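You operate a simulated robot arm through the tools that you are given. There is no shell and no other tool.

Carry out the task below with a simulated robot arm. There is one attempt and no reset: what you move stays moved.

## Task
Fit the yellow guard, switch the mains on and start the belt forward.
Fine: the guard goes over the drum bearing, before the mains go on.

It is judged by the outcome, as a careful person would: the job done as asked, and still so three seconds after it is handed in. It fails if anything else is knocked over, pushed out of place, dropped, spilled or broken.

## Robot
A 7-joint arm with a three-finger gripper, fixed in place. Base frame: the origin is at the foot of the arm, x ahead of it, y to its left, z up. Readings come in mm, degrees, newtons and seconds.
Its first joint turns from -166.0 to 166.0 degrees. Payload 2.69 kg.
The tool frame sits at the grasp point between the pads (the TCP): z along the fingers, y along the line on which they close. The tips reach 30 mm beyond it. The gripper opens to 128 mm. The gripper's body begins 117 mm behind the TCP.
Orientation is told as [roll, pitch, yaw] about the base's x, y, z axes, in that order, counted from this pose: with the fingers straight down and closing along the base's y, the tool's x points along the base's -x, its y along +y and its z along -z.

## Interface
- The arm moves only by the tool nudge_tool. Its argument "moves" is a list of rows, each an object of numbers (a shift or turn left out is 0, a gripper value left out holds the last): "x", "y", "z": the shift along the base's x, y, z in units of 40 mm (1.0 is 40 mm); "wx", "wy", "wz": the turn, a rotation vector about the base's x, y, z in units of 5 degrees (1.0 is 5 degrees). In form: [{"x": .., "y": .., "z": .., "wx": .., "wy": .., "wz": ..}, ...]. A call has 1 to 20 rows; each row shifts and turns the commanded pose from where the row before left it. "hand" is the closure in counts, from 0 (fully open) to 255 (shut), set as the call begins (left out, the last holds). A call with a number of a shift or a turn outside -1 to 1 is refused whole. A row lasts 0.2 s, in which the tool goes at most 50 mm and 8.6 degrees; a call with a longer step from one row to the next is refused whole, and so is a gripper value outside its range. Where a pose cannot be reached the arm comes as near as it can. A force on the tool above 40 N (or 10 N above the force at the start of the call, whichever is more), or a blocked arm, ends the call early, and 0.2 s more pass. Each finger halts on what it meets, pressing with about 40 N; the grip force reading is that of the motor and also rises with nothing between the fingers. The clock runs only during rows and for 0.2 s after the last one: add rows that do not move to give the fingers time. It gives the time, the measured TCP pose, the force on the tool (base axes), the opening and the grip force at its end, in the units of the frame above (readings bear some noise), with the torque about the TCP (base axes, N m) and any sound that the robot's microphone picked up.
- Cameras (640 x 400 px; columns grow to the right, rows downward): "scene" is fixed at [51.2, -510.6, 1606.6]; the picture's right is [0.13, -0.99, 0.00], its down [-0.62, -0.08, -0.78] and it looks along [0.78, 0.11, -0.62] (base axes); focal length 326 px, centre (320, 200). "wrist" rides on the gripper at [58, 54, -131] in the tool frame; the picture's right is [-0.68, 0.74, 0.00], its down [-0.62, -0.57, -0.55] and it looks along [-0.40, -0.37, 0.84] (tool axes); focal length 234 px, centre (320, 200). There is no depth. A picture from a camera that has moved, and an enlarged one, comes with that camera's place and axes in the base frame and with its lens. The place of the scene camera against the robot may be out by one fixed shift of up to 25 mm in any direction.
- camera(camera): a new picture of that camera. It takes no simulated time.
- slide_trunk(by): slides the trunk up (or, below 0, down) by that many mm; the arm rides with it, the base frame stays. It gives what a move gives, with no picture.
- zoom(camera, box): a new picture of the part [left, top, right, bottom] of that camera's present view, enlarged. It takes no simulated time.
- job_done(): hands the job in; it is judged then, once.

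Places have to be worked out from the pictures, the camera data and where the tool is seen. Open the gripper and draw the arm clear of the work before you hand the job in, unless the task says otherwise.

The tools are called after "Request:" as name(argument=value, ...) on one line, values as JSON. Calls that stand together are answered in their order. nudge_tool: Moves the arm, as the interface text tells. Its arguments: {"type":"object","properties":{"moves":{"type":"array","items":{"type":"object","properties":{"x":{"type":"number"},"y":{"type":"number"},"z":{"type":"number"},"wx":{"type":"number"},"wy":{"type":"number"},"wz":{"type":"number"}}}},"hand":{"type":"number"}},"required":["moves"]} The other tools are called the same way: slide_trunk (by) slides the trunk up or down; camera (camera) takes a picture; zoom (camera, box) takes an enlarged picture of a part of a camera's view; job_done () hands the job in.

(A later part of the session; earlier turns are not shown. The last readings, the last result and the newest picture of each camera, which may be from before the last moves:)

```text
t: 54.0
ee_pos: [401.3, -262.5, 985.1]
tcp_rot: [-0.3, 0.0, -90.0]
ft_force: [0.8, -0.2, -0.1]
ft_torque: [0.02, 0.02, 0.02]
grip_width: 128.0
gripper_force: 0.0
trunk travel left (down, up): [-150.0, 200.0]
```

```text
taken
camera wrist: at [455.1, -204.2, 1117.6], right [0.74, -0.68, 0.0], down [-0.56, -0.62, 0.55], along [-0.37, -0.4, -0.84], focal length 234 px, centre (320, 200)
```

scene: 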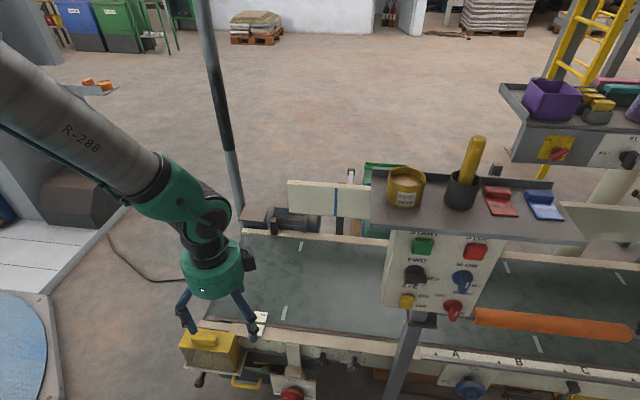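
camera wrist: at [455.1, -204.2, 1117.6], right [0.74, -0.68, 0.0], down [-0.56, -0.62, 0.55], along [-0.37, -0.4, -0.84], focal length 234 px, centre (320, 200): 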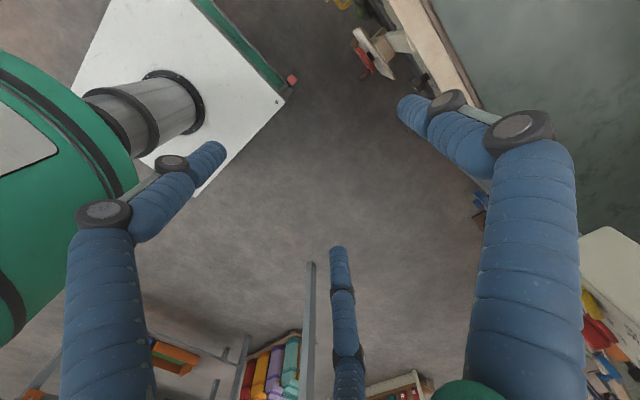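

Yaw -90° reached. Now I pitch the tool forward while moving in front of the panel at a safe distance.

Request:
nudge_tool(moves=[{"x": -0.1, "y": -0.4, "z": 0.25, "wy": -1}, {"x": -0.1, "y": -0.4, "z": 0.25, "wy": -1}, {"x": -0.1, "y": -0.4, "z": 0.25, "wy": -1}, {"x": -0.1, "y": -0.4, "z": 0.25, "wy": -1}, {"x": -0.1, "y": -0.4, "z": 0.25, "wy": -1}, {"x": -0.1, "y": -0.4, "z": 0.25, "wy": -1}, {"x": -0.1, "y": -0.4, "z": 0.25, "wy": -1}, {"x": -0.1, "y": -0.4, "z": 0.25, "wy": -1}, {"x": -0.1, "y": -0.5, "z": 0.25, "wy": -1}, {"x": -0.1, "y": -0.5, "z": 0.25, "wy": -1}, {"x": -0.1, "y": -0.5, "z": 0.25, "wy": -1}, {"x": -0.1, "y": -0.5, "z": 0.25, "wy": -1}, {"y": -0.5, "z": 0.2, "wy": -1}, {"y": -0.5, "z": 0.2, "wy": -1}, {"y": -0.5, "z": 0.2, "wy": -1}, {"y": -0.5, "wy": -1}, {"y": -0.5, "wy": -1}])

Request:
camera(camera="scene")

Request:
camera(camera="wrist")

```text
t: 57.6
ee_pos: [352.4, -571.3, 1130.7]
tcp_rot: [84.9, -0.1, -90.1]
ft_force: [-0.4, -0.6, -0.3]
ft_torque: [-0.02, 0.04, -0.03]
grip_width: 127.9
gripper_force: 0.1
trunk travel left (down, up): [-150.0, 200.0]
```

```text
taken
```

scene: 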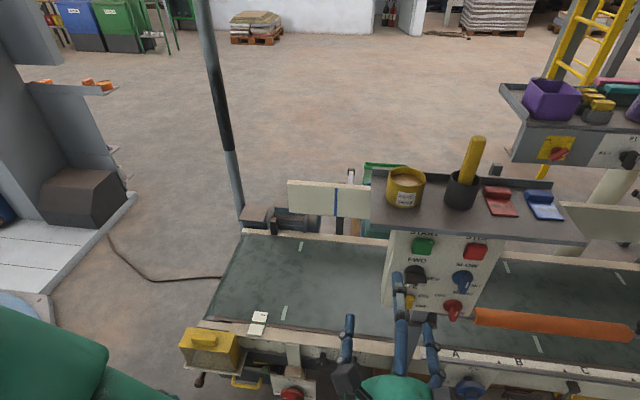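

```text
taken
camera wrist: at [226.6, -513.1, 1196.6], right [0.07, -0.68, 0.73], down [-0.6, -0.62, -0.51], along [0.8, -0.4, -0.44], focal length 234 px, centre (320, 200)
```

wrist: 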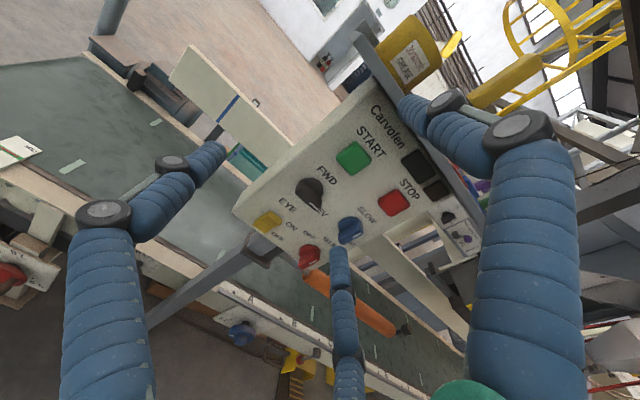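

The panel is visible. I zoom in on it for details of the knobs and their pointer positions.

Request:
zoom(camera="wrist", box=[220, 80, 480, 290])

Request:
zoom(camera="wrist", box=[230, 160, 390, 290])

Request:
zoom(camera="scene", box=[370, 220, 510, 340])

```text
1.90 times, centred on (350, 185) of wrist
camera zoom: at [226.6, -513.1, 1196.6], right [0.07, -0.68, 0.73], down [-0.6, -0.62, -0.51], along [0.8, -0.4, -0.44], focal length 446 px, centre (263, 229)
```

zoom: 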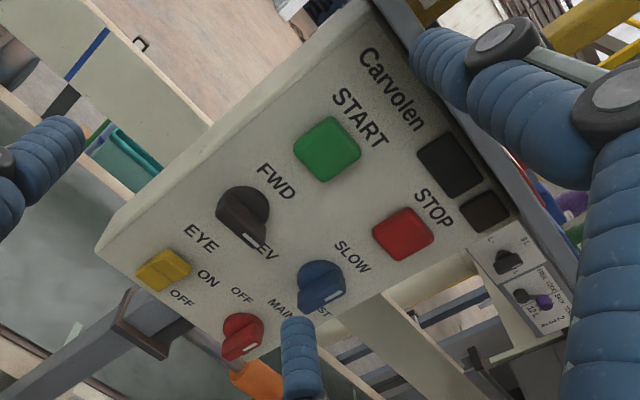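

```text
3.08 times, centred on (310, 225) of wrist
camera zoom: at [226.6, -513.1, 1196.6], right [0.07, -0.68, 0.73], down [-0.6, -0.62, -0.51], along [0.8, -0.4, -0.44], focal length 720 px, centre (351, 123)
```

zoom: 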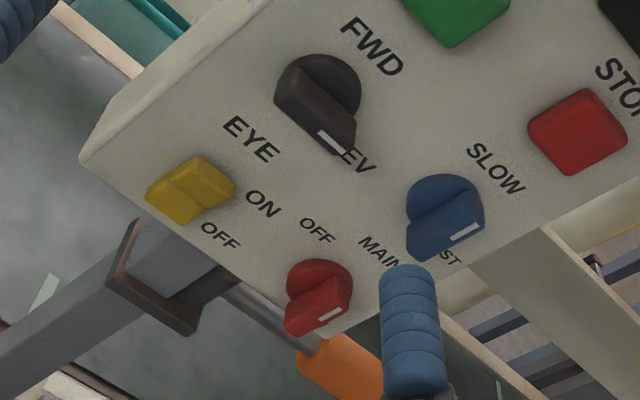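

```text
3.33 times, centred on (440, 280) of scene
camera zoom: at [51.2, -510.6, 1606.6], right [0.13, -0.99, 0.0], down [-0.62, -0.08, -0.78], along [0.78, 0.11, -0.62], focal length 1088 px, centre (-80, -67)
```

zoom: 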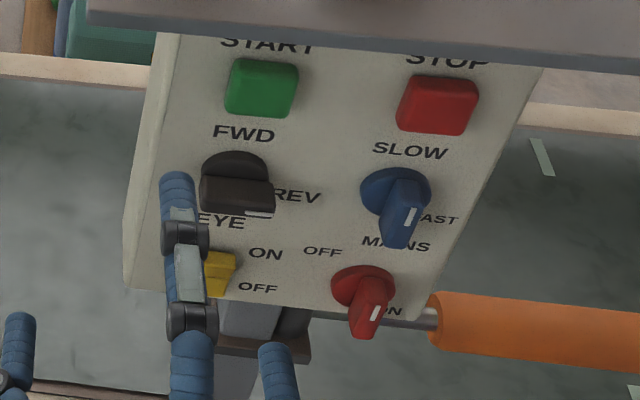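

The selector is on REV. A finger hides the MAINS "ON" label, so I shift the view to see that corner of the panel clearly.

Request:
nudge_tool(moves=[{"x": -0.4, "y": -0.4, "z": -0.35}, {"x": -0.4, "y": -0.4, "z": -0.35}, {"x": -0.4, "y": -0.5, "z": -0.35}, {"x": -0.3, "y": -0.6, "z": -0.35}])

Request:
camera(camera="wrist")

Request:
zoom(camera="wrist", box=[220, 40, 440, 250])

```text
t: 58.6
ee_pos: [294.3, -645.4, 1073.5]
tcp_rot: [84.8, -0.1, -90.0]
ft_force: [0.2, 0.7, 0.4]
ft_torque: [-0.01, 0.06, 0.0]
grip_width: 128.1
gripper_force: 0.1
trunk travel left (down, up): [-150.0, 200.0]
```

```text
taken
camera wrist: at [168.8, -587.3, 1139.7], right [0.07, -0.68, 0.73], down [-0.6, -0.62, -0.51], along [0.8, -0.4, -0.44], focal length 234 px, centre (320, 200)
```

wrist: 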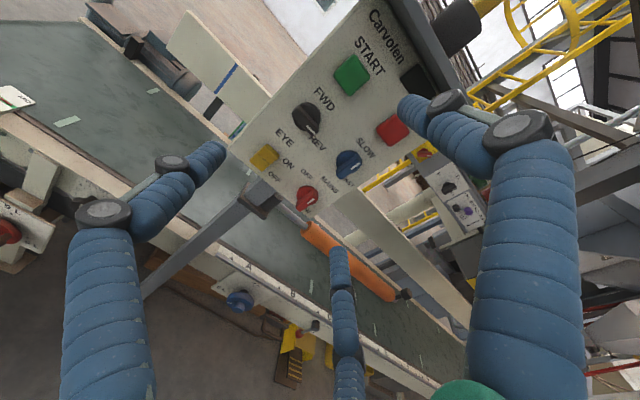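

```text
1.90 times, centred on (330, 145) of wrist
camera zoom: at [168.8, -587.3, 1139.7], right [0.07, -0.68, 0.73], down [-0.6, -0.62, -0.51], along [0.8, -0.4, -0.44], focal length 446 px, centre (301, 305)
```

zoom: 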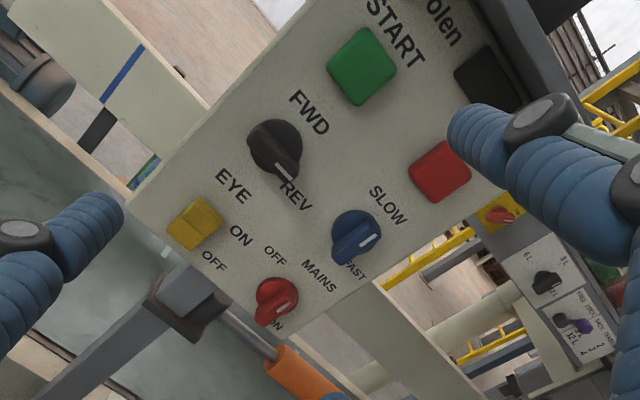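

Now all labels are visible. I zoom in on the MAINS and FWD/REV knobs separately.

Request:
zoom(camera="wrist", box=[260, 140, 380, 230])

Request:
zoom(camera="wrist", box=[260, 40, 380, 160])

```text
4.44 times, centred on (320, 185) of wrist
camera zoom: at [168.8, -587.3, 1139.7], right [0.07, -0.68, 0.73], down [-0.6, -0.62, -0.51], along [0.8, -0.4, -0.44], focal length 1041 px, centre (320, 267)
```

zoom: 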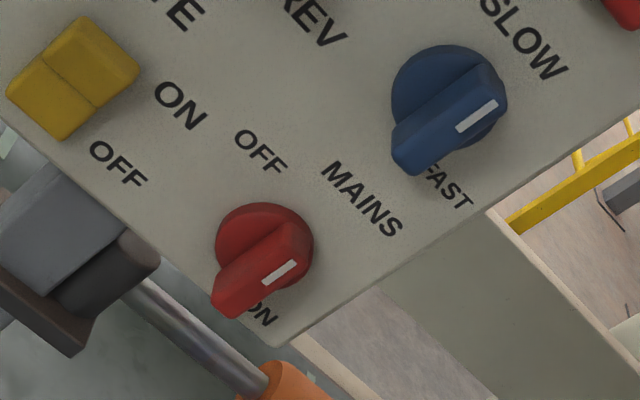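

```text
3.33 times, centred on (320, 100) of wrist
camera zoom: at [168.8, -587.3, 1139.7], right [0.07, -0.68, 0.73], down [-0.6, -0.62, -0.51], along [0.8, -0.4, -0.44], focal length 781 px, centre (320, 533)
```

zoom: 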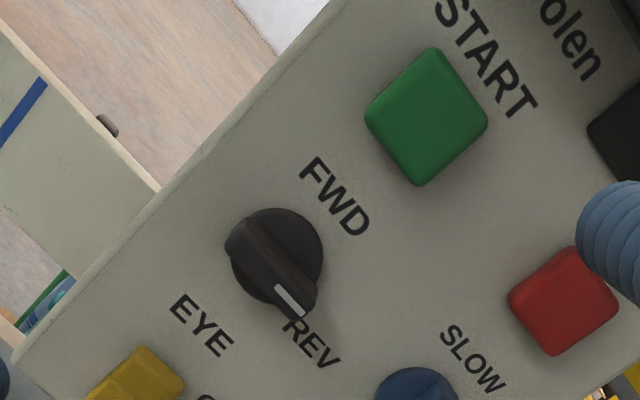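

The red MAINS knob points up (OFF) and must be turned to the right (ON); the black selector points right (REV) and FWD is up. The panel is nearly vertical at x≈540. I move ~115 mm closer to triangulate depths precisely.

Request:
nudge_tool(moves=[{"x": 0.6, "y": -0.06, "z": -0.1}, {"x": 0.7, "y": -0.06, "z": -0.1}, {"x": 0.7, "y": -0.08, "z": -0.1}, {"x": 0.6, "y": -0.08, "z": -0.1}, {"x": 0.27, "z": -0.06}])

Request:
camera(camera="wrist")

Request:
zoom(camera="wrist", box=[230, 30, 410, 250])

Request:
zoom(camera="wrist", box=[250, 150, 370, 260])

Request:
zoom(camera="wrist", box=[250, 70, 370, 180])

```text
t: 59.8
ee_pos: [408.4, -657.4, 1055.8]
tcp_rot: [84.8, 0.0, -90.0]
ft_force: [-0.2, -0.1, -0.1]
ft_torque: [0.0, -0.02, -0.02]
grip_width: 127.8
gripper_force: 0.1
trunk travel left (down, up): [-150.0, 200.0]
```

```text
taken
camera wrist: at [283.1, -598.8, 1122.4], right [0.07, -0.68, 0.73], down [-0.6, -0.62, -0.51], along [0.8, -0.4, -0.44], focal length 234 px, centre (320, 200)
```

wrist: 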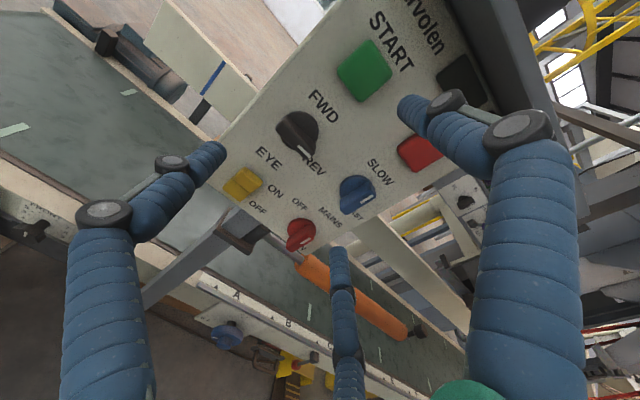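

```text
1.82 times, centred on (320, 140) of wrist
camera zoom: at [283.1, -598.8, 1122.4], right [0.07, -0.68, 0.73], down [-0.6, -0.62, -0.51], along [0.8, -0.4, -0.44], focal length 426 px, centre (320, 309)
```

zoom: 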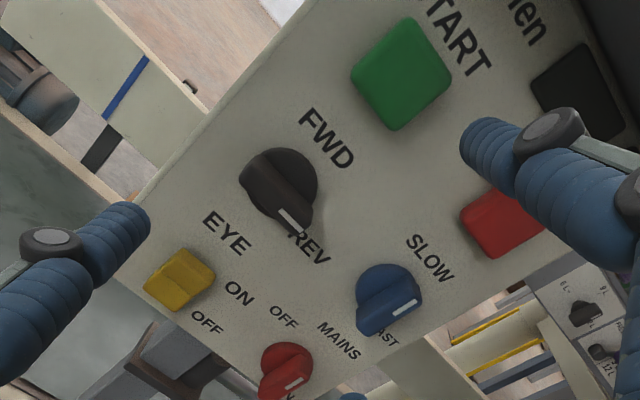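

```text
3.64 times, centred on (310, 205) of wrist
camera zoom: at [283.1, -598.8, 1122.4], right [0.07, -0.68, 0.73], down [-0.6, -0.62, -0.51], along [0.8, -0.4, -0.44], focal length 852 px, centre (356, 182)
```

zoom: 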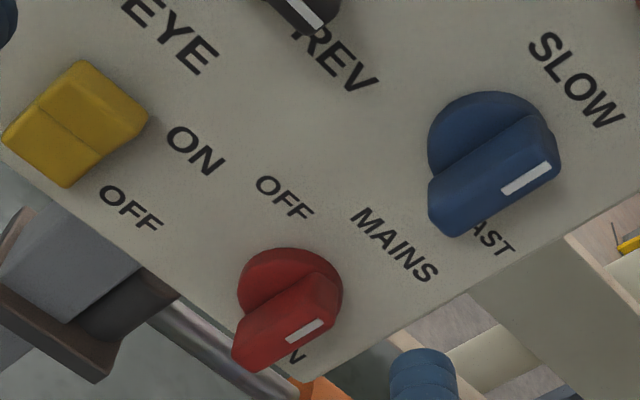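

```text
3.64 times, centred on (310, 125) of wrist
camera zoom: at [283.1, -598.8, 1122.4], right [0.07, -0.68, 0.73], down [-0.6, -0.62, -0.51], along [0.8, -0.4, -0.44], focal length 852 px, centre (356, 473)
```

zoom: 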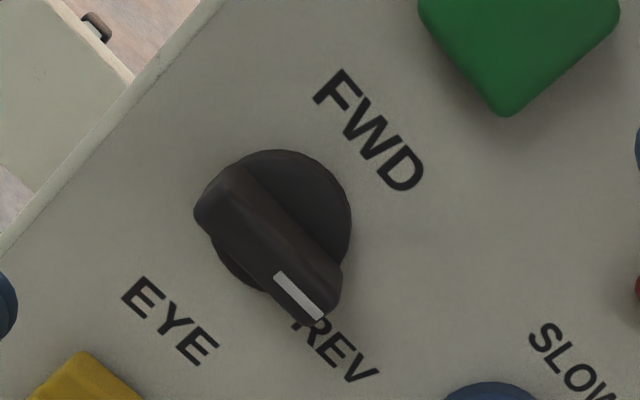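

The panel leans back ≈9°: face x≈547 at z 1066 and ≈528 at z 950. To pin down knob depths, I shift sideways 70 mm for a proper stereo baseline.

Request:
nudge_tool(moves=[{"y": -0.6}, {"y": -0.7}, {"y": -0.45}, {"y": 0}])

Request:
camera(camera="wrist")

Request:
zoom(camera="wrist", box=[210, 120, 330, 230])

Request:
zoom(camera="wrist", box=[220, 40, 340, 150])

```text
t: 60.8
ee_pos: [405.0, -725.9, 1055.9]
tcp_rot: [84.9, 0.0, -89.9]
ft_force: [0.0, -0.3, -0.6]
ft_torque: [-0.02, -0.03, 0.05]
grip_width: 128.0
gripper_force: 0.0
trunk travel left (down, up): [-150.0, 200.0]
```

```text
taken
camera wrist: at [279.9, -667.8, 1124.1], right [0.07, -0.68, 0.73], down [-0.6, -0.62, -0.51], along [0.8, -0.4, -0.44], focal length 234 px, centre (320, 200)
```

wrist: 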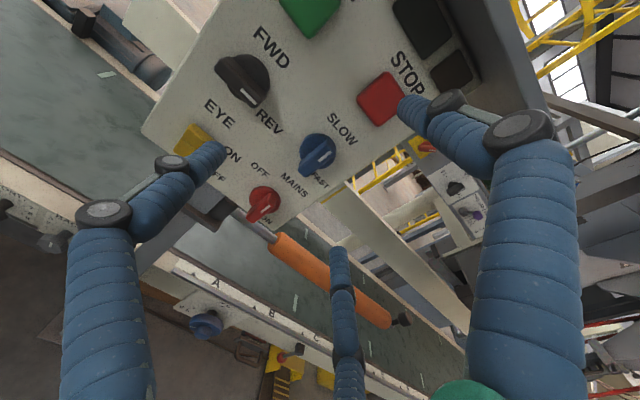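

```text
3.64 times, centred on (270, 175) of wrist
camera zoom: at [279.9, -667.8, 1124.1], right [0.07, -0.68, 0.73], down [-0.6, -0.62, -0.51], along [0.8, -0.4, -0.44], focal length 852 px, centre (502, 291)
```

zoom: 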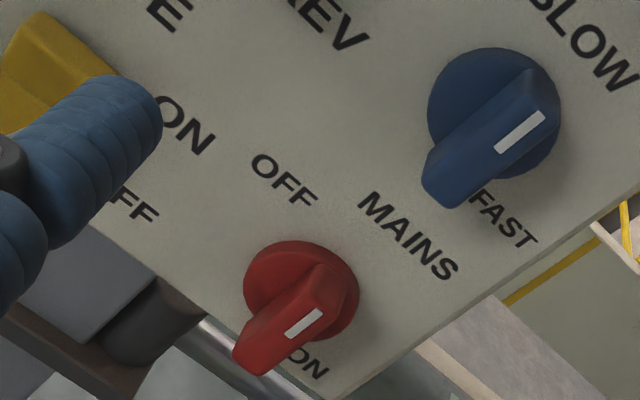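

```text
3.64 times, centred on (280, 95) of wrist
camera zoom: at [279.9, -667.8, 1124.1], right [0.07, -0.68, 0.73], down [-0.6, -0.62, -0.51], along [0.8, -0.4, -0.44], focal length 852 px, centre (466, 582)
```

zoom: 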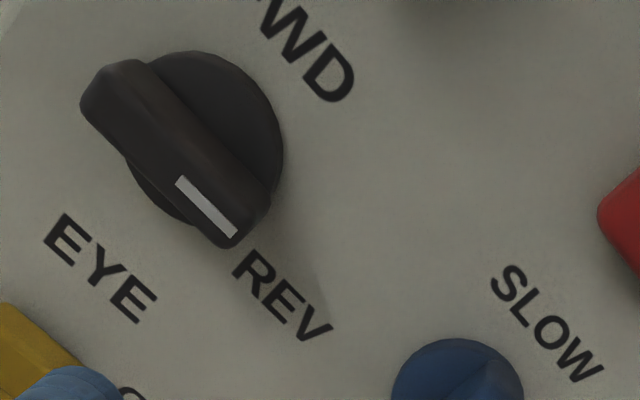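

Stereo gives: red bar vertical, centre ≈(500,-740,939), disc face x≈520; black bar horizontal, centre ≈(500,-640,1031). I align the tool with the panel normal (9° down), roll it so the fingers close horizontally, and move in front of the MAINS knob.

Request:
nudge_tool(moves=[{"wy": 0.8}, {"x": 0.034, "y": -0.02, "z": -0.147, "wx": -0.988, "wz": 0.156}, {"x": 0.034, "y": -0.02, "z": -0.147, "wx": -0.988, "wz": 0.156}, {"x": 0.034, "y": -0.02, "z": -0.147, "wx": -0.988, "wz": 0.156}, {"x": 0.034, "y": -0.02, "z": -0.147, "wx": -0.988, "wz": 0.156}, {"x": 0.034, "y": -0.02, "z": -0.147, "wx": -0.988, "wz": 0.156}, {"x": 0.034, "y": -0.02, "z": -0.147, "wx": -0.988, "wz": 0.156}, {"x": 0.034, "y": -0.02, "z": -0.147, "wx": -0.988, "wz": 0.156}, {"x": 0.034, "y": -0.02, "z": -0.147, "wx": -0.988, "wz": 0.156}, {"x": 0.034, "y": -0.02, "z": -0.147, "wx": -0.988, "wz": 0.156}, {"x": 0.034, "y": -0.02, "z": -0.147, "wx": -0.988, "wz": 0.156}, {"x": 0.034, "y": -0.02, "z": -0.147, "wx": -0.988, "wz": 0.156}, {"x": 0.034, "y": -0.02, "z": -0.147, "wx": -0.988, "wz": 0.156}, {"x": 0.034, "y": -0.02, "z": -0.147, "wx": -0.988, "wz": 0.156}, {"x": 0.034, "y": -0.02, "z": -0.147, "wx": -0.988, "wz": 0.156}, {"x": 0.034, "y": -0.02, "z": -0.147, "wx": -0.988, "wz": 0.156}, {"x": 0.034, "y": -0.02, "z": -0.147, "wx": -0.988, "wz": 0.156}, {"x": 0.034, "y": -0.02, "z": -0.147, "wx": -0.988, "wz": 0.156}, {"x": 0.034, "y": -0.02, "z": -0.147, "wx": -0.988, "wz": 0.156}])

Request:
camera(camera="wrist")

Request:
camera(camera="scene")

```text
t: 64.8
ee_pos: [431.5, -743.5, 948.5]
tcp_rot: [-1.1, -81.1, 0.8]
ft_force: [0.0, 0.1, 0.2]
ft_torque: [-0.02, 0.01, -0.01]
grip_width: 127.9
gripper_force: 0.2
trunk travel left (down, up): [-150.0, 200.0]
```

```text
taken
camera wrist: at [293.7, -689.0, 913.5], right [0.11, 0.74, 0.67], down [-0.45, -0.56, 0.7], along [0.89, -0.37, 0.27], focal length 234 px, centre (320, 200)
```

wrist: 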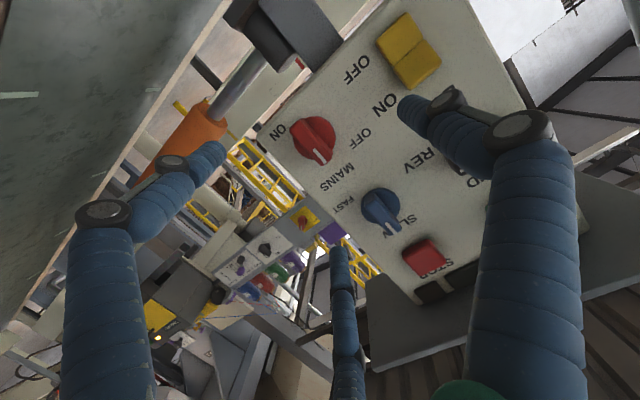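

```text
taken
```

scene: 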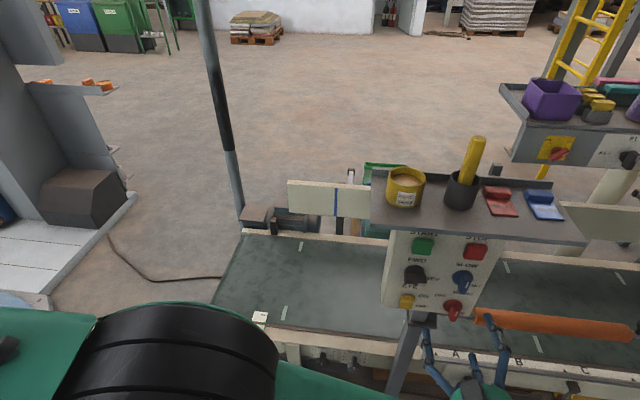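

I zoom in on the MAINS knob from this new angle to refine its location relative to the tool.

Request:
zoom(camera="wrist", box=[250, 80, 390, 220])

Request:
zoom(camera="scene", box=[390, 270, 530, 400])

```text
2.86 times, centred on (320, 150) of wrist
camera zoom: at [293.7, -689.0, 913.5], right [0.11, 0.74, 0.67], down [-0.45, -0.56, 0.7], along [0.89, -0.37, 0.27], focal length 669 px, centre (320, 343)
```

zoom: 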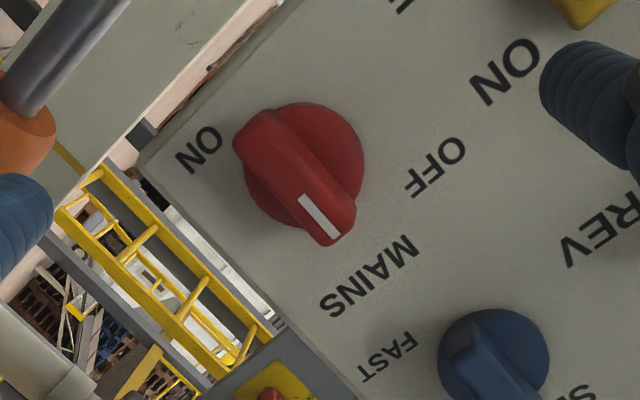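

```text
3.08 times, centred on (460, 335) of scene
camera zoom: at [51.2, -510.6, 1606.6], right [0.13, -0.99, 0.0], down [-0.62, -0.08, -0.78], along [0.78, 0.11, -0.62], focal length 1004 px, centre (-111, -215)
```

zoom: 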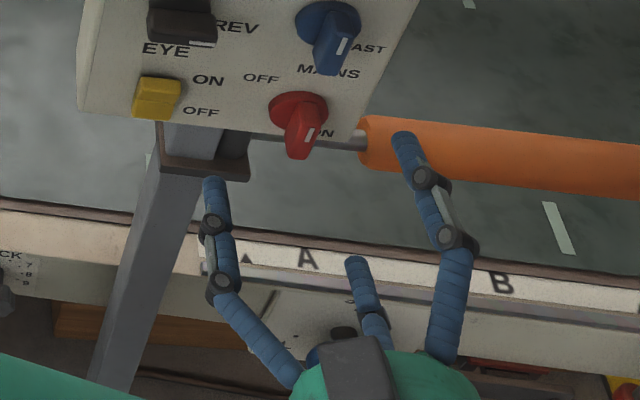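

Wide-baseline triangulation puts the red bar centre at ≈(500,-744,932) with disc face x≈530. I set the opening to ~100 mm and advance along the panel normal so the tips flank the bar, stopping ~12 mm short of the disc.

Request:
nudge_tool(hand=56, moves=[{"z": -0.11}, {"x": 0.3, "z": -0.047}, {"x": 0.3, "z": -0.047}, {"x": 0.3, "z": -0.047}, {"x": 0.3, "z": -0.047}, {"x": 0.2, "z": -0.03}, {"x": 0}])

Request:
camera(camera="wrist")

Request:
zoom(camera="scene", box=[390, 250, 530, 380])

```text
t: 66.4
ee_pos: [488.2, -742.3, 935.9]
tcp_rot: [-0.7, -81.0, 0.4]
ft_force: [-0.3, 0.2, 0.3]
ft_torque: [-0.01, -0.01, 0.0]
grip_width: 99.7
gripper_force: 0.1
trunk travel left (down, up): [-150.0, 200.0]
```

```text
taken
camera wrist: at [350.3, -688.1, 899.9], right [0.11, 0.74, 0.67], down [-0.45, -0.56, 0.69], along [0.89, -0.37, 0.27], focal length 234 px, centre (320, 200)
```

wrist: 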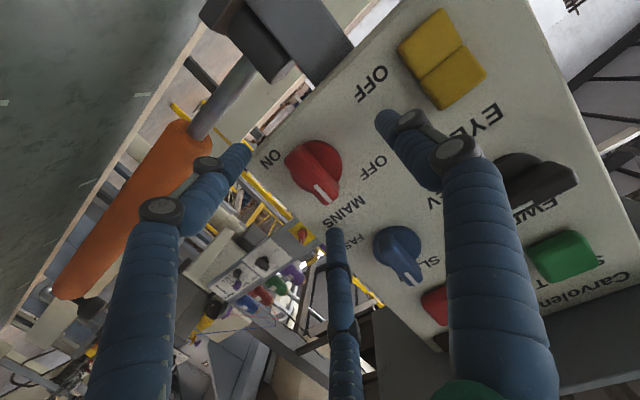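

```text
3.08 times, centred on (460, 315) of scene
camera zoom: at [51.2, -510.6, 1606.6], right [0.13, -0.99, 0.0], down [-0.62, -0.08, -0.78], along [0.78, 0.11, -0.62], focal length 1004 px, centre (-111, -154)
```

zoom: 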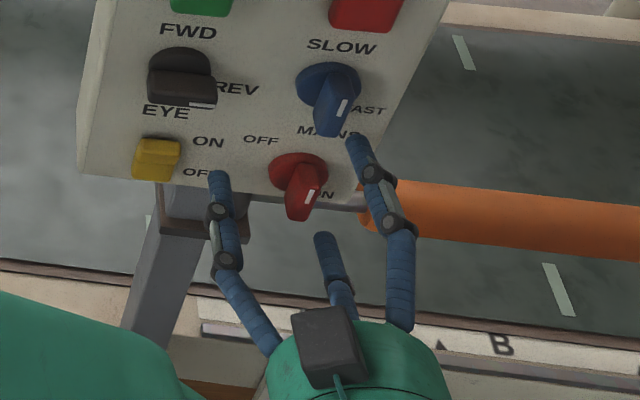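

The knob is between the fingers. I zoom in to check centring before closing.

Request:
zoom(camera="wrist", box=[260, 110, 390, 240])

Request:
zoom(camera="scene", box=[430, 280, 490, 340])

```text
3.08 times, centred on (325, 175) of wrist
camera zoom: at [350.3, -688.1, 899.9], right [0.11, 0.74, 0.67], down [-0.45, -0.56, 0.69], along [0.89, -0.37, 0.27], focal length 720 px, centre (305, 277)
```

zoom: 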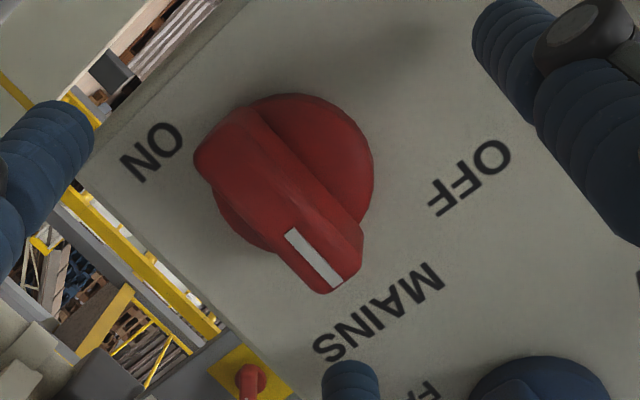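

```text
6.67 times, centred on (460, 310) of scene
camera zoom: at [51.2, -510.6, 1606.6], right [0.13, -0.99, 0.0], down [-0.62, -0.08, -0.78], along [0.78, 0.11, -0.62], focal length 2175 px, centre (-613, -533)
```

zoom: 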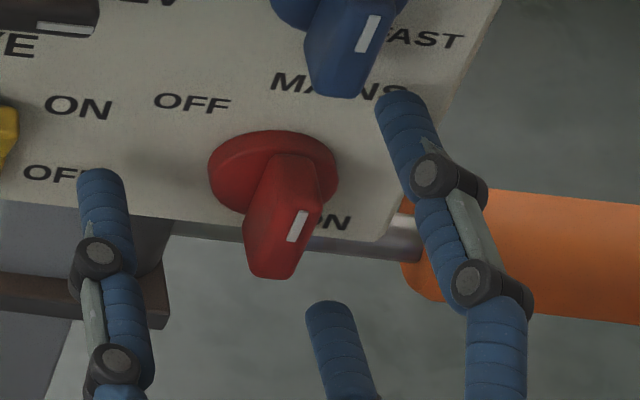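

The tool axis is ~3 mm high and ~2.5 mm left of the bar centre; I correct that and then close on the knob.

Request:
nudge_tool(moves=[{"y": -0.06, "z": -0.07}, {"x": 0}])

Request:
nudge_tool(hand=255, moves=[{"x": 0}, {"x": 0}, {"x": 0}, {"x": 0}])

Request:
zoom(camera="wrist", box=[260, 110, 390, 240])

Request:
zoom(camera="scene", box=[430, 280, 490, 340])

```text
t: 67.0
ee_pos: [488.6, -745.0, 932.8]
tcp_rot: [-0.5, -81.0, 0.4]
ft_force: [-0.5, -0.8, -0.3]
ft_torque: [0.01, -0.03, 0.0]
grip_width: 99.8
gripper_force: 0.0
trunk travel left (down, up): [-150.0, 200.0]
```

```text
t: 67.8
ee_pos: [488.7, -750.3, 935.2]
tcp_rot: [-2.9, -81.1, 2.1]
ft_force: [5.4, -9.9, -5.9]
ft_torque: [0.04, 0.67, -0.07]
grip_width: 24.7
gripper_force: 44.6
trunk travel left (down, up): [-150.0, 200.0]
stopped in row 3: the force on the tool passed its limit at 42 N (the readings are from after the stop); the commanded pose is now the measured one
```

```text
3.08 times, centred on (325, 175) of wrist
camera zoom: at [350.7, -695.4, 900.1], right [0.11, 0.74, 0.66], down [-0.45, -0.56, 0.7], along [0.89, -0.38, 0.27], focal length 720 px, centre (305, 277)
```

zoom: 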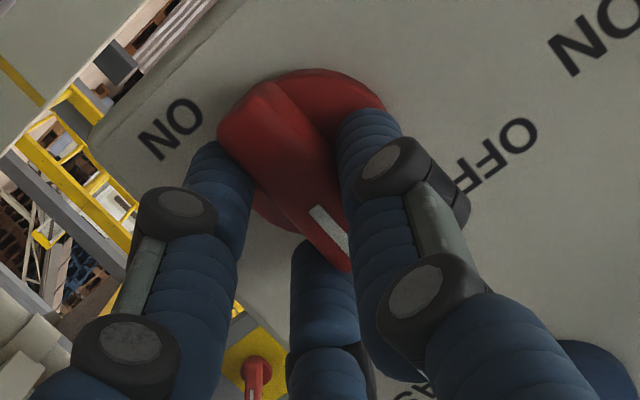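

```text
6.67 times, centred on (460, 310) of scene
camera zoom: at [51.2, -510.6, 1606.6], right [0.13, -0.99, 0.0], down [-0.62, -0.08, -0.78], along [0.78, 0.11, -0.62], focal length 2175 px, centre (-613, -533)
```

zoom: 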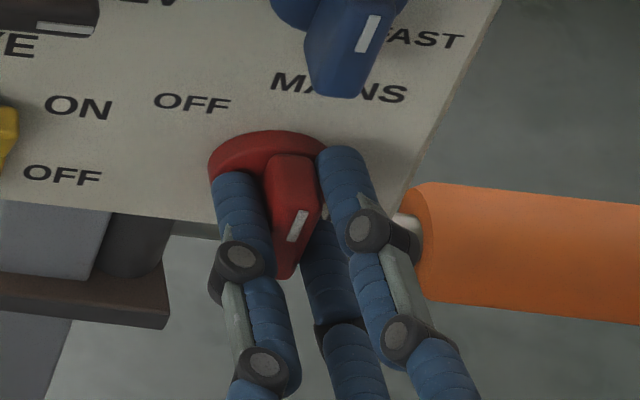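

The gripper holds the red bar (24.7 mm). I start turning it clockwise about the panel normal in small steps, compensating for the few-mm offset of the tool from the knob axis.

Request:
nudge_tool(moves=[{"wx": 0.988, "wz": -0.156, "y": 0.002, "z": -0.0143}, {"wx": 0.988, "wz": -0.156, "y": 0.0034, "z": -0.0141}, {"wx": 0.988, "wz": -0.156, "y": 0.0046, "z": -0.0137}, {"wx": 0.988, "wz": -0.156, "y": 0.0058, "z": -0.0133}])

Request:
zoom(camera="scene", box=[430, 280, 490, 340])

```text
t: 68.8
ee_pos: [487.6, -751.5, 933.8]
tcp_rot: [62.9, -69.6, -65.1]
ft_force: [8.6, -17.4, -13.3]
ft_torque: [-0.24, 0.0, 0.64]
grip_width: 25.5
gripper_force: 44.5
trunk travel left (down, up): [-150.0, 200.0]
stopped in row 4: the force on the tool passed its limit at 42 N (the readings are from after the stop); the commanded pose is now the measured one
```

```text
6.67 times, centred on (460, 310) of scene
camera zoom: at [51.2, -510.6, 1606.6], right [0.13, -0.99, 0.0], down [-0.62, -0.08, -0.78], along [0.78, 0.11, -0.62], focal length 2175 px, centre (-613, -533)
```

zoom: 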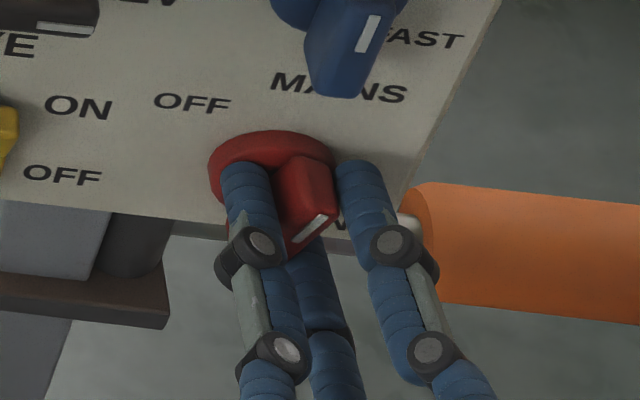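

The knob is following (turned ~18°), but side force builds up toward -y/-z. I relieve it by letting the tool move a little that way.

Request:
nudge_tool(moves=[{"y": -0.04, "z": -0.03}, {"x": 0}])

```text
t: 69.4
ee_pos: [488.5, -752.0, 934.7]
tcp_rot: [63.0, -69.6, -65.1]
ft_force: [3.4, -7.9, -10.4]
ft_torque: [-0.11, -0.04, 1.02]
grip_width: 25.5
gripper_force: 44.9
trunk travel left (down, up): [-150.0, 200.0]
```

Request:
nudge_tool(moves=[{"y": -0.03, "z": -0.05}, {"x": 0}])

```text
t: 70.0
ee_pos: [488.3, -751.1, 933.5]
tcp_rot: [63.1, -69.7, -65.3]
ft_force: [-8.2, 15.4, 5.3]
ft_torque: [0.1, -0.17, 1.52]
grip_width: 25.3
gripper_force: 44.9
trunk travel left (down, up): [-150.0, 200.0]
```

Neutral is just between. I set back slightly and continue turning with an updated arc estimate, in short steps.

Request:
nudge_tool(moves=[{"y": 0.02, "z": 0.015}, {"wx": 0.988, "wz": -0.156, "y": -0.0058, "z": -0.022}, {"wx": 0.988, "wz": -0.156, "y": -0.0038, "z": -0.0224}, {"wx": 0.988, "wz": -0.156, "y": -0.0019, "z": -0.0226}])

Request:
zoom(camera="scene", box=[430, 280, 490, 340])

```text
t: 71.0
ee_pos: [488.1, -752.9, 932.2]
tcp_rot: [73.6, -55.7, -77.0]
ft_force: [-8.4, 12.4, 9.5]
ft_torque: [0.11, 0.22, 1.95]
grip_width: 26.3
gripper_force: 45.3
trunk travel left (down, up): [-150.0, 200.0]
```

```text
6.67 times, centred on (460, 310) of scene
camera zoom: at [51.2, -510.6, 1606.6], right [0.13, -0.99, 0.0], down [-0.62, -0.08, -0.78], along [0.78, 0.11, -0.62], focal length 2175 px, centre (-613, -533)
```

zoom: 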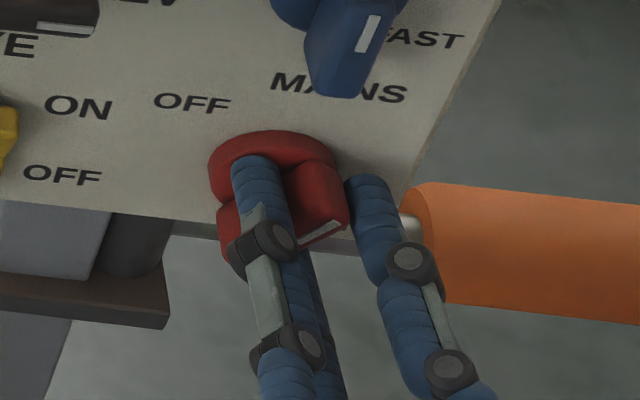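

33° turned; forces are moderate (+y,+z). I adjust and continue.

Request:
nudge_tool(moves=[{"y": 0.02, "z": 0.02}, {"wx": 0.988, "wz": -0.156, "y": 0.001, "z": -0.02}, {"wx": 0.988, "wz": -0.156, "y": 0.003, "z": -0.02}, {"wx": 0.988, "wz": -0.156, "y": 0.005, "z": -0.02}])

Request:
zoom(camera="scene", box=[430, 280, 490, 340])

```text
t: 72.0
ee_pos: [487.1, -752.6, 930.3]
tcp_rot: [77.5, -41.1, -82.5]
ft_force: [-7.4, -7.1, 6.8]
ft_torque: [0.02, 0.02, 1.54]
grip_width: 27.0
gripper_force: 44.8
trunk travel left (down, up): [-150.0, 200.0]
```

```text
6.67 times, centred on (460, 310) of scene
camera zoom: at [51.2, -510.6, 1606.6], right [0.13, -0.99, 0.0], down [-0.62, -0.08, -0.78], along [0.78, 0.11, -0.62], focal length 2175 px, centre (-613, -533)
```

zoom: 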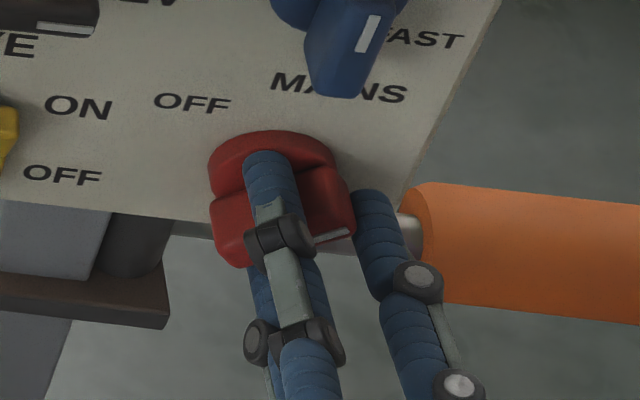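

48° turned, forces small. I continue.

Request:
nudge_tool(moves=[{"y": -0.008, "z": 0.012}, {"wx": 0.988, "wz": -0.156, "y": 0.002, "z": -0.016}, {"wx": 0.988, "wz": -0.156, "y": 0.004, "z": -0.016}, {"wx": 0.988, "wz": -0.156, "y": 0.006, "z": -0.016}, {"wx": 0.988, "wz": -0.156, "y": 0.008, "z": -0.016}])

Request:
zoom(camera="scene", box=[430, 280, 490, 340])

```text
t: 73.1
ee_pos: [486.0, -755.9, 930.1]
tcp_rot: [79.6, -23.9, -86.7]
ft_force: [6.1, -16.3, -9.3]
ft_torque: [-0.13, 0.01, -0.84]
grip_width: 22.5
gripper_force: 44.6
trunk travel left (down, up): [-150.0, 200.0]
stopped in row 5: the force on the tool passed its limit at 42 N (the readings are from after the stop); the commanded pose is now the measured one
```

```text
6.67 times, centred on (460, 310) of scene
camera zoom: at [51.2, -510.6, 1606.6], right [0.13, -0.99, 0.0], down [-0.62, -0.08, -0.78], along [0.78, 0.11, -0.62], focal length 2175 px, centre (-613, -533)
```

zoom: 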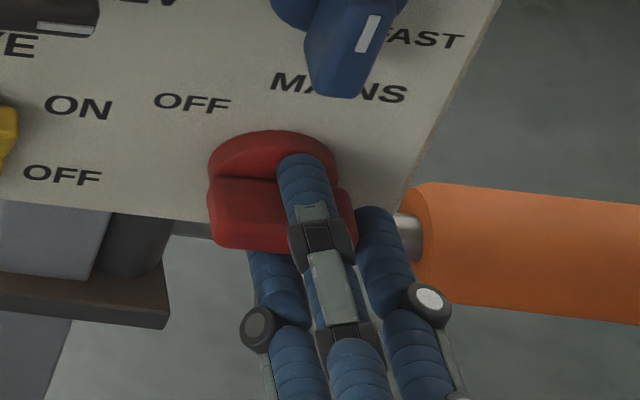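

The knob appears to have snapped to the horizontal (ON) position ahead of the tool. I open the fingers and back off along the normal to check.

Request:
nudge_tool(hand=56, moves=[{"x": 0}, {"x": 0}, {"x": 0}])

Request:
nudge_tool(moves=[{"x": -0.4, "z": 0.063}, {"x": -0.5, "z": 0.079}, {"x": -0.5, "z": 0.079}, {"x": -0.4, "z": 0.063}])

Request:
zoom(camera="scene", box=[400, 250, 500, 340])

Request:
camera(camera="wrist")

```text
t: 73.9
ee_pos: [485.9, -754.9, 932.5]
tcp_rot: [79.5, -23.8, -86.6]
ft_force: [-0.2, -0.2, -0.1]
ft_torque: [0.02, 0.0, 0.02]
grip_width: 99.9
gripper_force: 0.1
trunk travel left (down, up): [-150.0, 200.0]
```

```text
t: 74.9
ee_pos: [415.3, -753.4, 944.2]
tcp_rot: [79.5, -23.8, -86.6]
ft_force: [0.5, 0.6, 0.1]
ft_torque: [-0.04, 0.0, 0.03]
grip_width: 100.0
gripper_force: 0.1
trunk travel left (down, up): [-150.0, 200.0]
```

```text
4.44 times, centred on (450, 295) of scene
camera zoom: at [51.2, -510.6, 1606.6], right [0.13, -0.99, 0.0], down [-0.62, -0.08, -0.78], along [0.78, 0.11, -0.62], focal length 1450 px, centre (-258, -222)
```

zoom: 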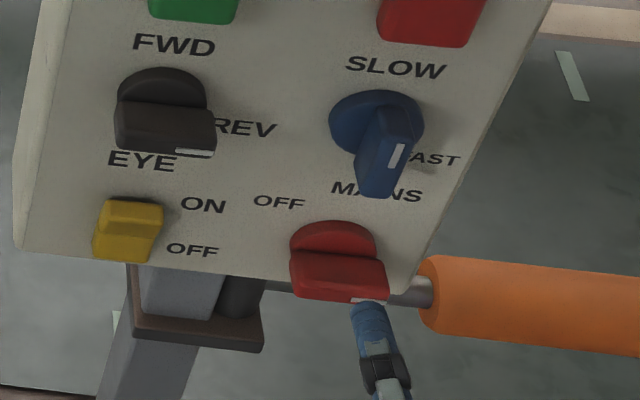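

```text
taken
camera wrist: at [292.1, -677.1, 992.8], right [0.15, -0.32, 0.94], down [-0.6, -0.79, -0.17], along [0.79, -0.53, -0.31], focal length 234 px, centre (320, 200)
```

wrist: 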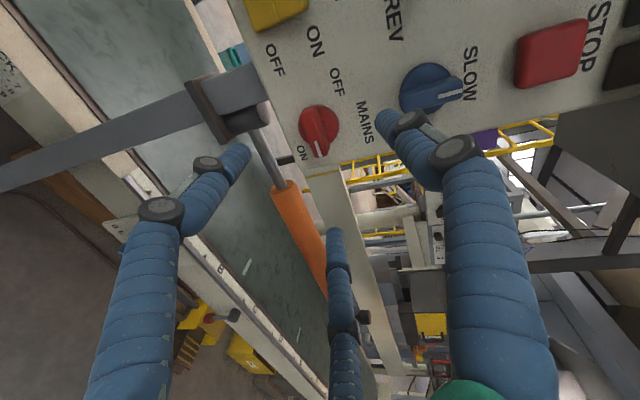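

MAINS now points right at ON. Next the FWD/REV selector: I roll the tool so it closes vertically and move in front of the black knob.

Request:
nudge_tool(moves=[{"x": -0.05, "y": 0.45, "z": 0.42, "wx": 0.79, "wz": -0.125}, {"y": 0.45, "z": 0.42, "wx": 0.79, "wz": -0.125}, {"y": 0.45, "z": 0.42, "wx": 0.79, "wz": -0.125}, {"y": 0.45, "z": 0.42, "wx": 0.79, "wz": -0.125}, {"x": 0.1, "y": 0.45, "z": 0.42, "wx": 0.79, "wz": -0.125}, {"x": 0.1, "y": 0.45, "z": 0.42, "wx": 0.79, "wz": -0.125}, {"x": 0}])

Request:
camera(camera="wrist")

Request:
zoom(camera="wrist", box=[240, 90, 400, 250])

Request:
zoom(camera="scene", box=[370, 220, 510, 360])

```text
t: 76.5
ee_pos: [422.2, -646.5, 1045.0]
tcp_rot: [80.2, -0.1, -90.5]
ft_force: [0.2, 1.5, 0.1]
ft_torque: [0.0, 0.04, -0.02]
grip_width: 99.8
gripper_force: 0.1
trunk travel left (down, up): [-150.0, 200.0]
```

```text
taken
camera wrist: at [303.5, -588.6, 1121.8], right [0.12, -0.68, 0.73], down [-0.64, -0.61, -0.46], along [0.76, -0.41, -0.51], focal length 234 px, centre (320, 200)
```

wrist: 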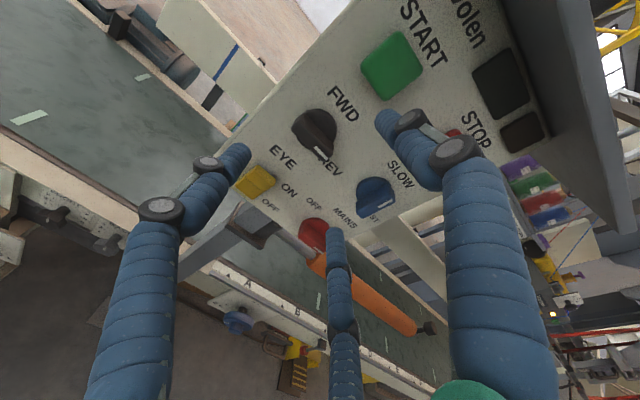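

```text
2.50 times, centred on (320, 170) of wrist
camera zoom: at [303.5, -588.6, 1121.8], right [0.12, -0.68, 0.73], down [-0.64, -0.61, -0.46], along [0.76, -0.41, -0.51], focal length 585 px, centre (320, 275)
```

zoom: 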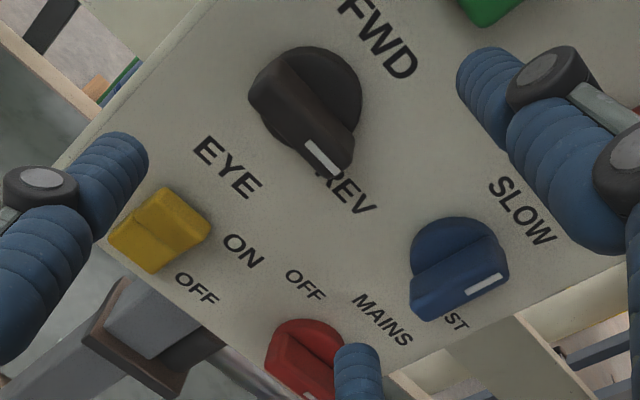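

```text
2.86 times, centred on (440, 290) of scene
camera zoom: at [51.2, -510.6, 1606.6], right [0.13, -0.99, 0.0], down [-0.62, -0.08, -0.78], along [0.78, 0.11, -0.62], focal length 932 px, centre (-23, -57)
```

zoom: 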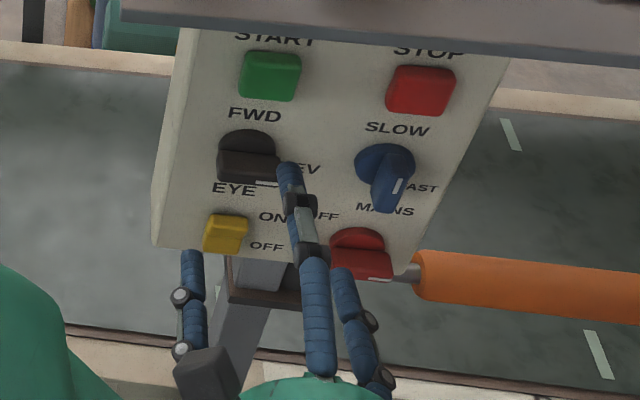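

The black bar's centre works out at ≈(499.5,-640,1030.5). I align on it (slightly low, to allow for the thumb/two-finger asymmetry) and advance along the normal with ~90 mm opening.

Request:
nudge_tool(hand=76, moves=[{"y": 0.17, "z": -0.065}, {"x": 0.3, "z": -0.052}, {"x": 0.3, "z": -0.052}, {"x": 0.3, "z": -0.052}, {"x": 0.3, "z": -0.052}, {"x": 0.25, "z": -0.043}, {"x": 0.2, "z": -0.034}, {"x": 0}])

Request:
zoom(camera="wrist", box=[240, 90, 400, 250])

Request:
zoom(camera="scene", box=[380, 240, 470, 330])

```text
t: 78.3
ee_pos: [487.2, -640.9, 1029.4]
tcp_rot: [80.2, -0.1, -90.5]
ft_force: [-0.4, 0.6, -1.2]
ft_torque: [0.0, -0.02, -0.01]
grip_width: 89.6
gripper_force: 0.1
trunk travel left (down, up): [-150.0, 200.0]
```

```text
2.50 times, centred on (320, 170) of wrist
camera zoom: at [369.0, -581.2, 1106.3], right [0.12, -0.68, 0.73], down [-0.64, -0.61, -0.46], along [0.76, -0.41, -0.51], focal length 585 px, centre (320, 275)
```

zoom: 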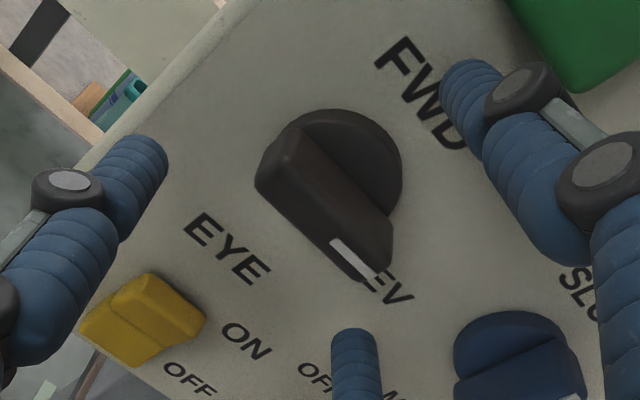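

```text
4.44 times, centred on (425, 285) of scene
camera zoom: at [51.2, -510.6, 1606.6], right [0.13, -0.99, 0.0], down [-0.62, -0.08, -0.78], along [0.78, 0.11, -0.62], focal length 1450 px, centre (-147, -178)
```

zoom: 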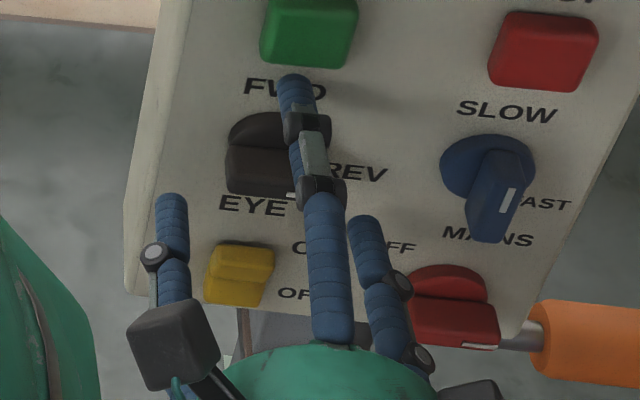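

The bar is centred between the fingers. I close on it.

Request:
nudge_tool(hand=255, moves=[{"x": 0}, {"x": 0}, {"x": 0}, {"x": 0}])

Request:
zoom(camera="wrist", box=[240, 90, 400, 250])

Request:
zoom(camera="scene", box=[380, 240, 470, 330])

```text
t: 79.5
ee_pos: [487.2, -637.8, 1028.0]
tcp_rot: [80.1, 0.0, -90.3]
ft_force: [-10.3, 8.6, 5.8]
ft_torque: [-0.08, -1.21, 0.15]
grip_width: 28.1
gripper_force: 45.1
trunk travel left (down, up): [-150.0, 200.0]
stopped in row 4: the force on the tool passed its limit at 41 N (the readings are from after the stop); the commanded pose is now the measured one
```

```text
2.50 times, centred on (320, 170) of wrist
camera zoom: at [367.4, -578.7, 1105.2], right [0.12, -0.68, 0.73], down [-0.64, -0.61, -0.46], along [0.76, -0.41, -0.51], focal length 585 px, centre (320, 275)
```

zoom: 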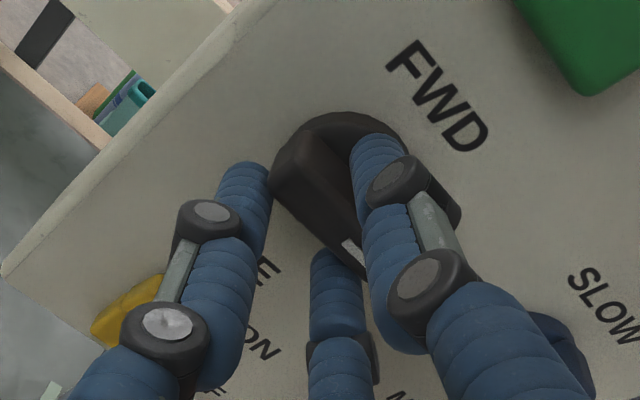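

```text
4.44 times, centred on (425, 285) of scene
camera zoom: at [51.2, -510.6, 1606.6], right [0.13, -0.99, 0.0], down [-0.62, -0.08, -0.78], along [0.78, 0.11, -0.62], focal length 1450 px, centre (-147, -178)
```

zoom: 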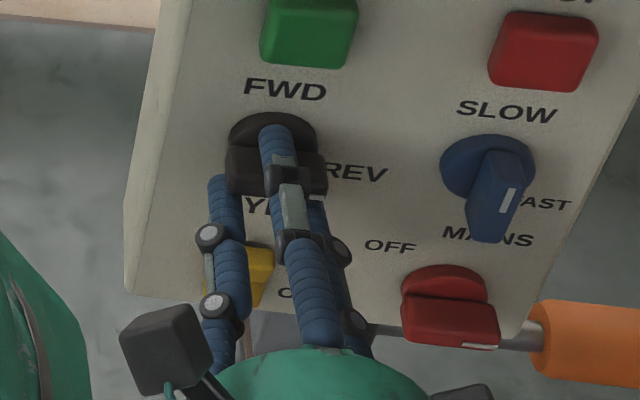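

Gripped at 28 mm. I turn it counter-clockwise about the normal, a few steps at a time.

Request:
nudge_tool(moves=[{"y": 0.012, "z": 0.01}, {"wx": -0.985, "wz": 0.17, "y": -0.0087, "z": -0.0044}, {"wx": -0.985, "wz": 0.17, "y": -0.0088, "z": -0.0036}, {"wx": -0.985, "wz": 0.17, "y": -0.009, "z": -0.0028}])

Request:
zoom(camera="scene", box=[380, 240, 470, 330])

```text
t: 80.5
ee_pos: [487.6, -639.9, 1028.6]
tcp_rot: [79.8, -14.8, -87.8]
ft_force: [-7.2, -2.8, 2.4]
ft_torque: [0.05, -1.26, -0.94]
grip_width: 28.0
gripper_force: 45.3
trunk travel left (down, up): [-150.0, 200.0]
```

```text
4.44 times, centred on (425, 285) of scene
camera zoom: at [51.2, -510.6, 1606.6], right [0.13, -0.99, 0.0], down [-0.62, -0.08, -0.78], along [0.78, 0.11, -0.62], focal length 1450 px, centre (-147, -178)
```

zoom: 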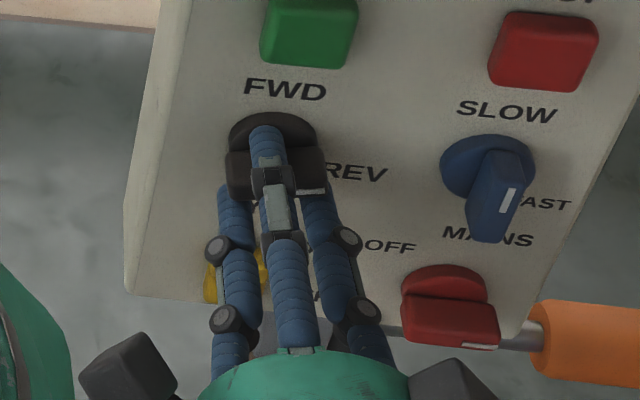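

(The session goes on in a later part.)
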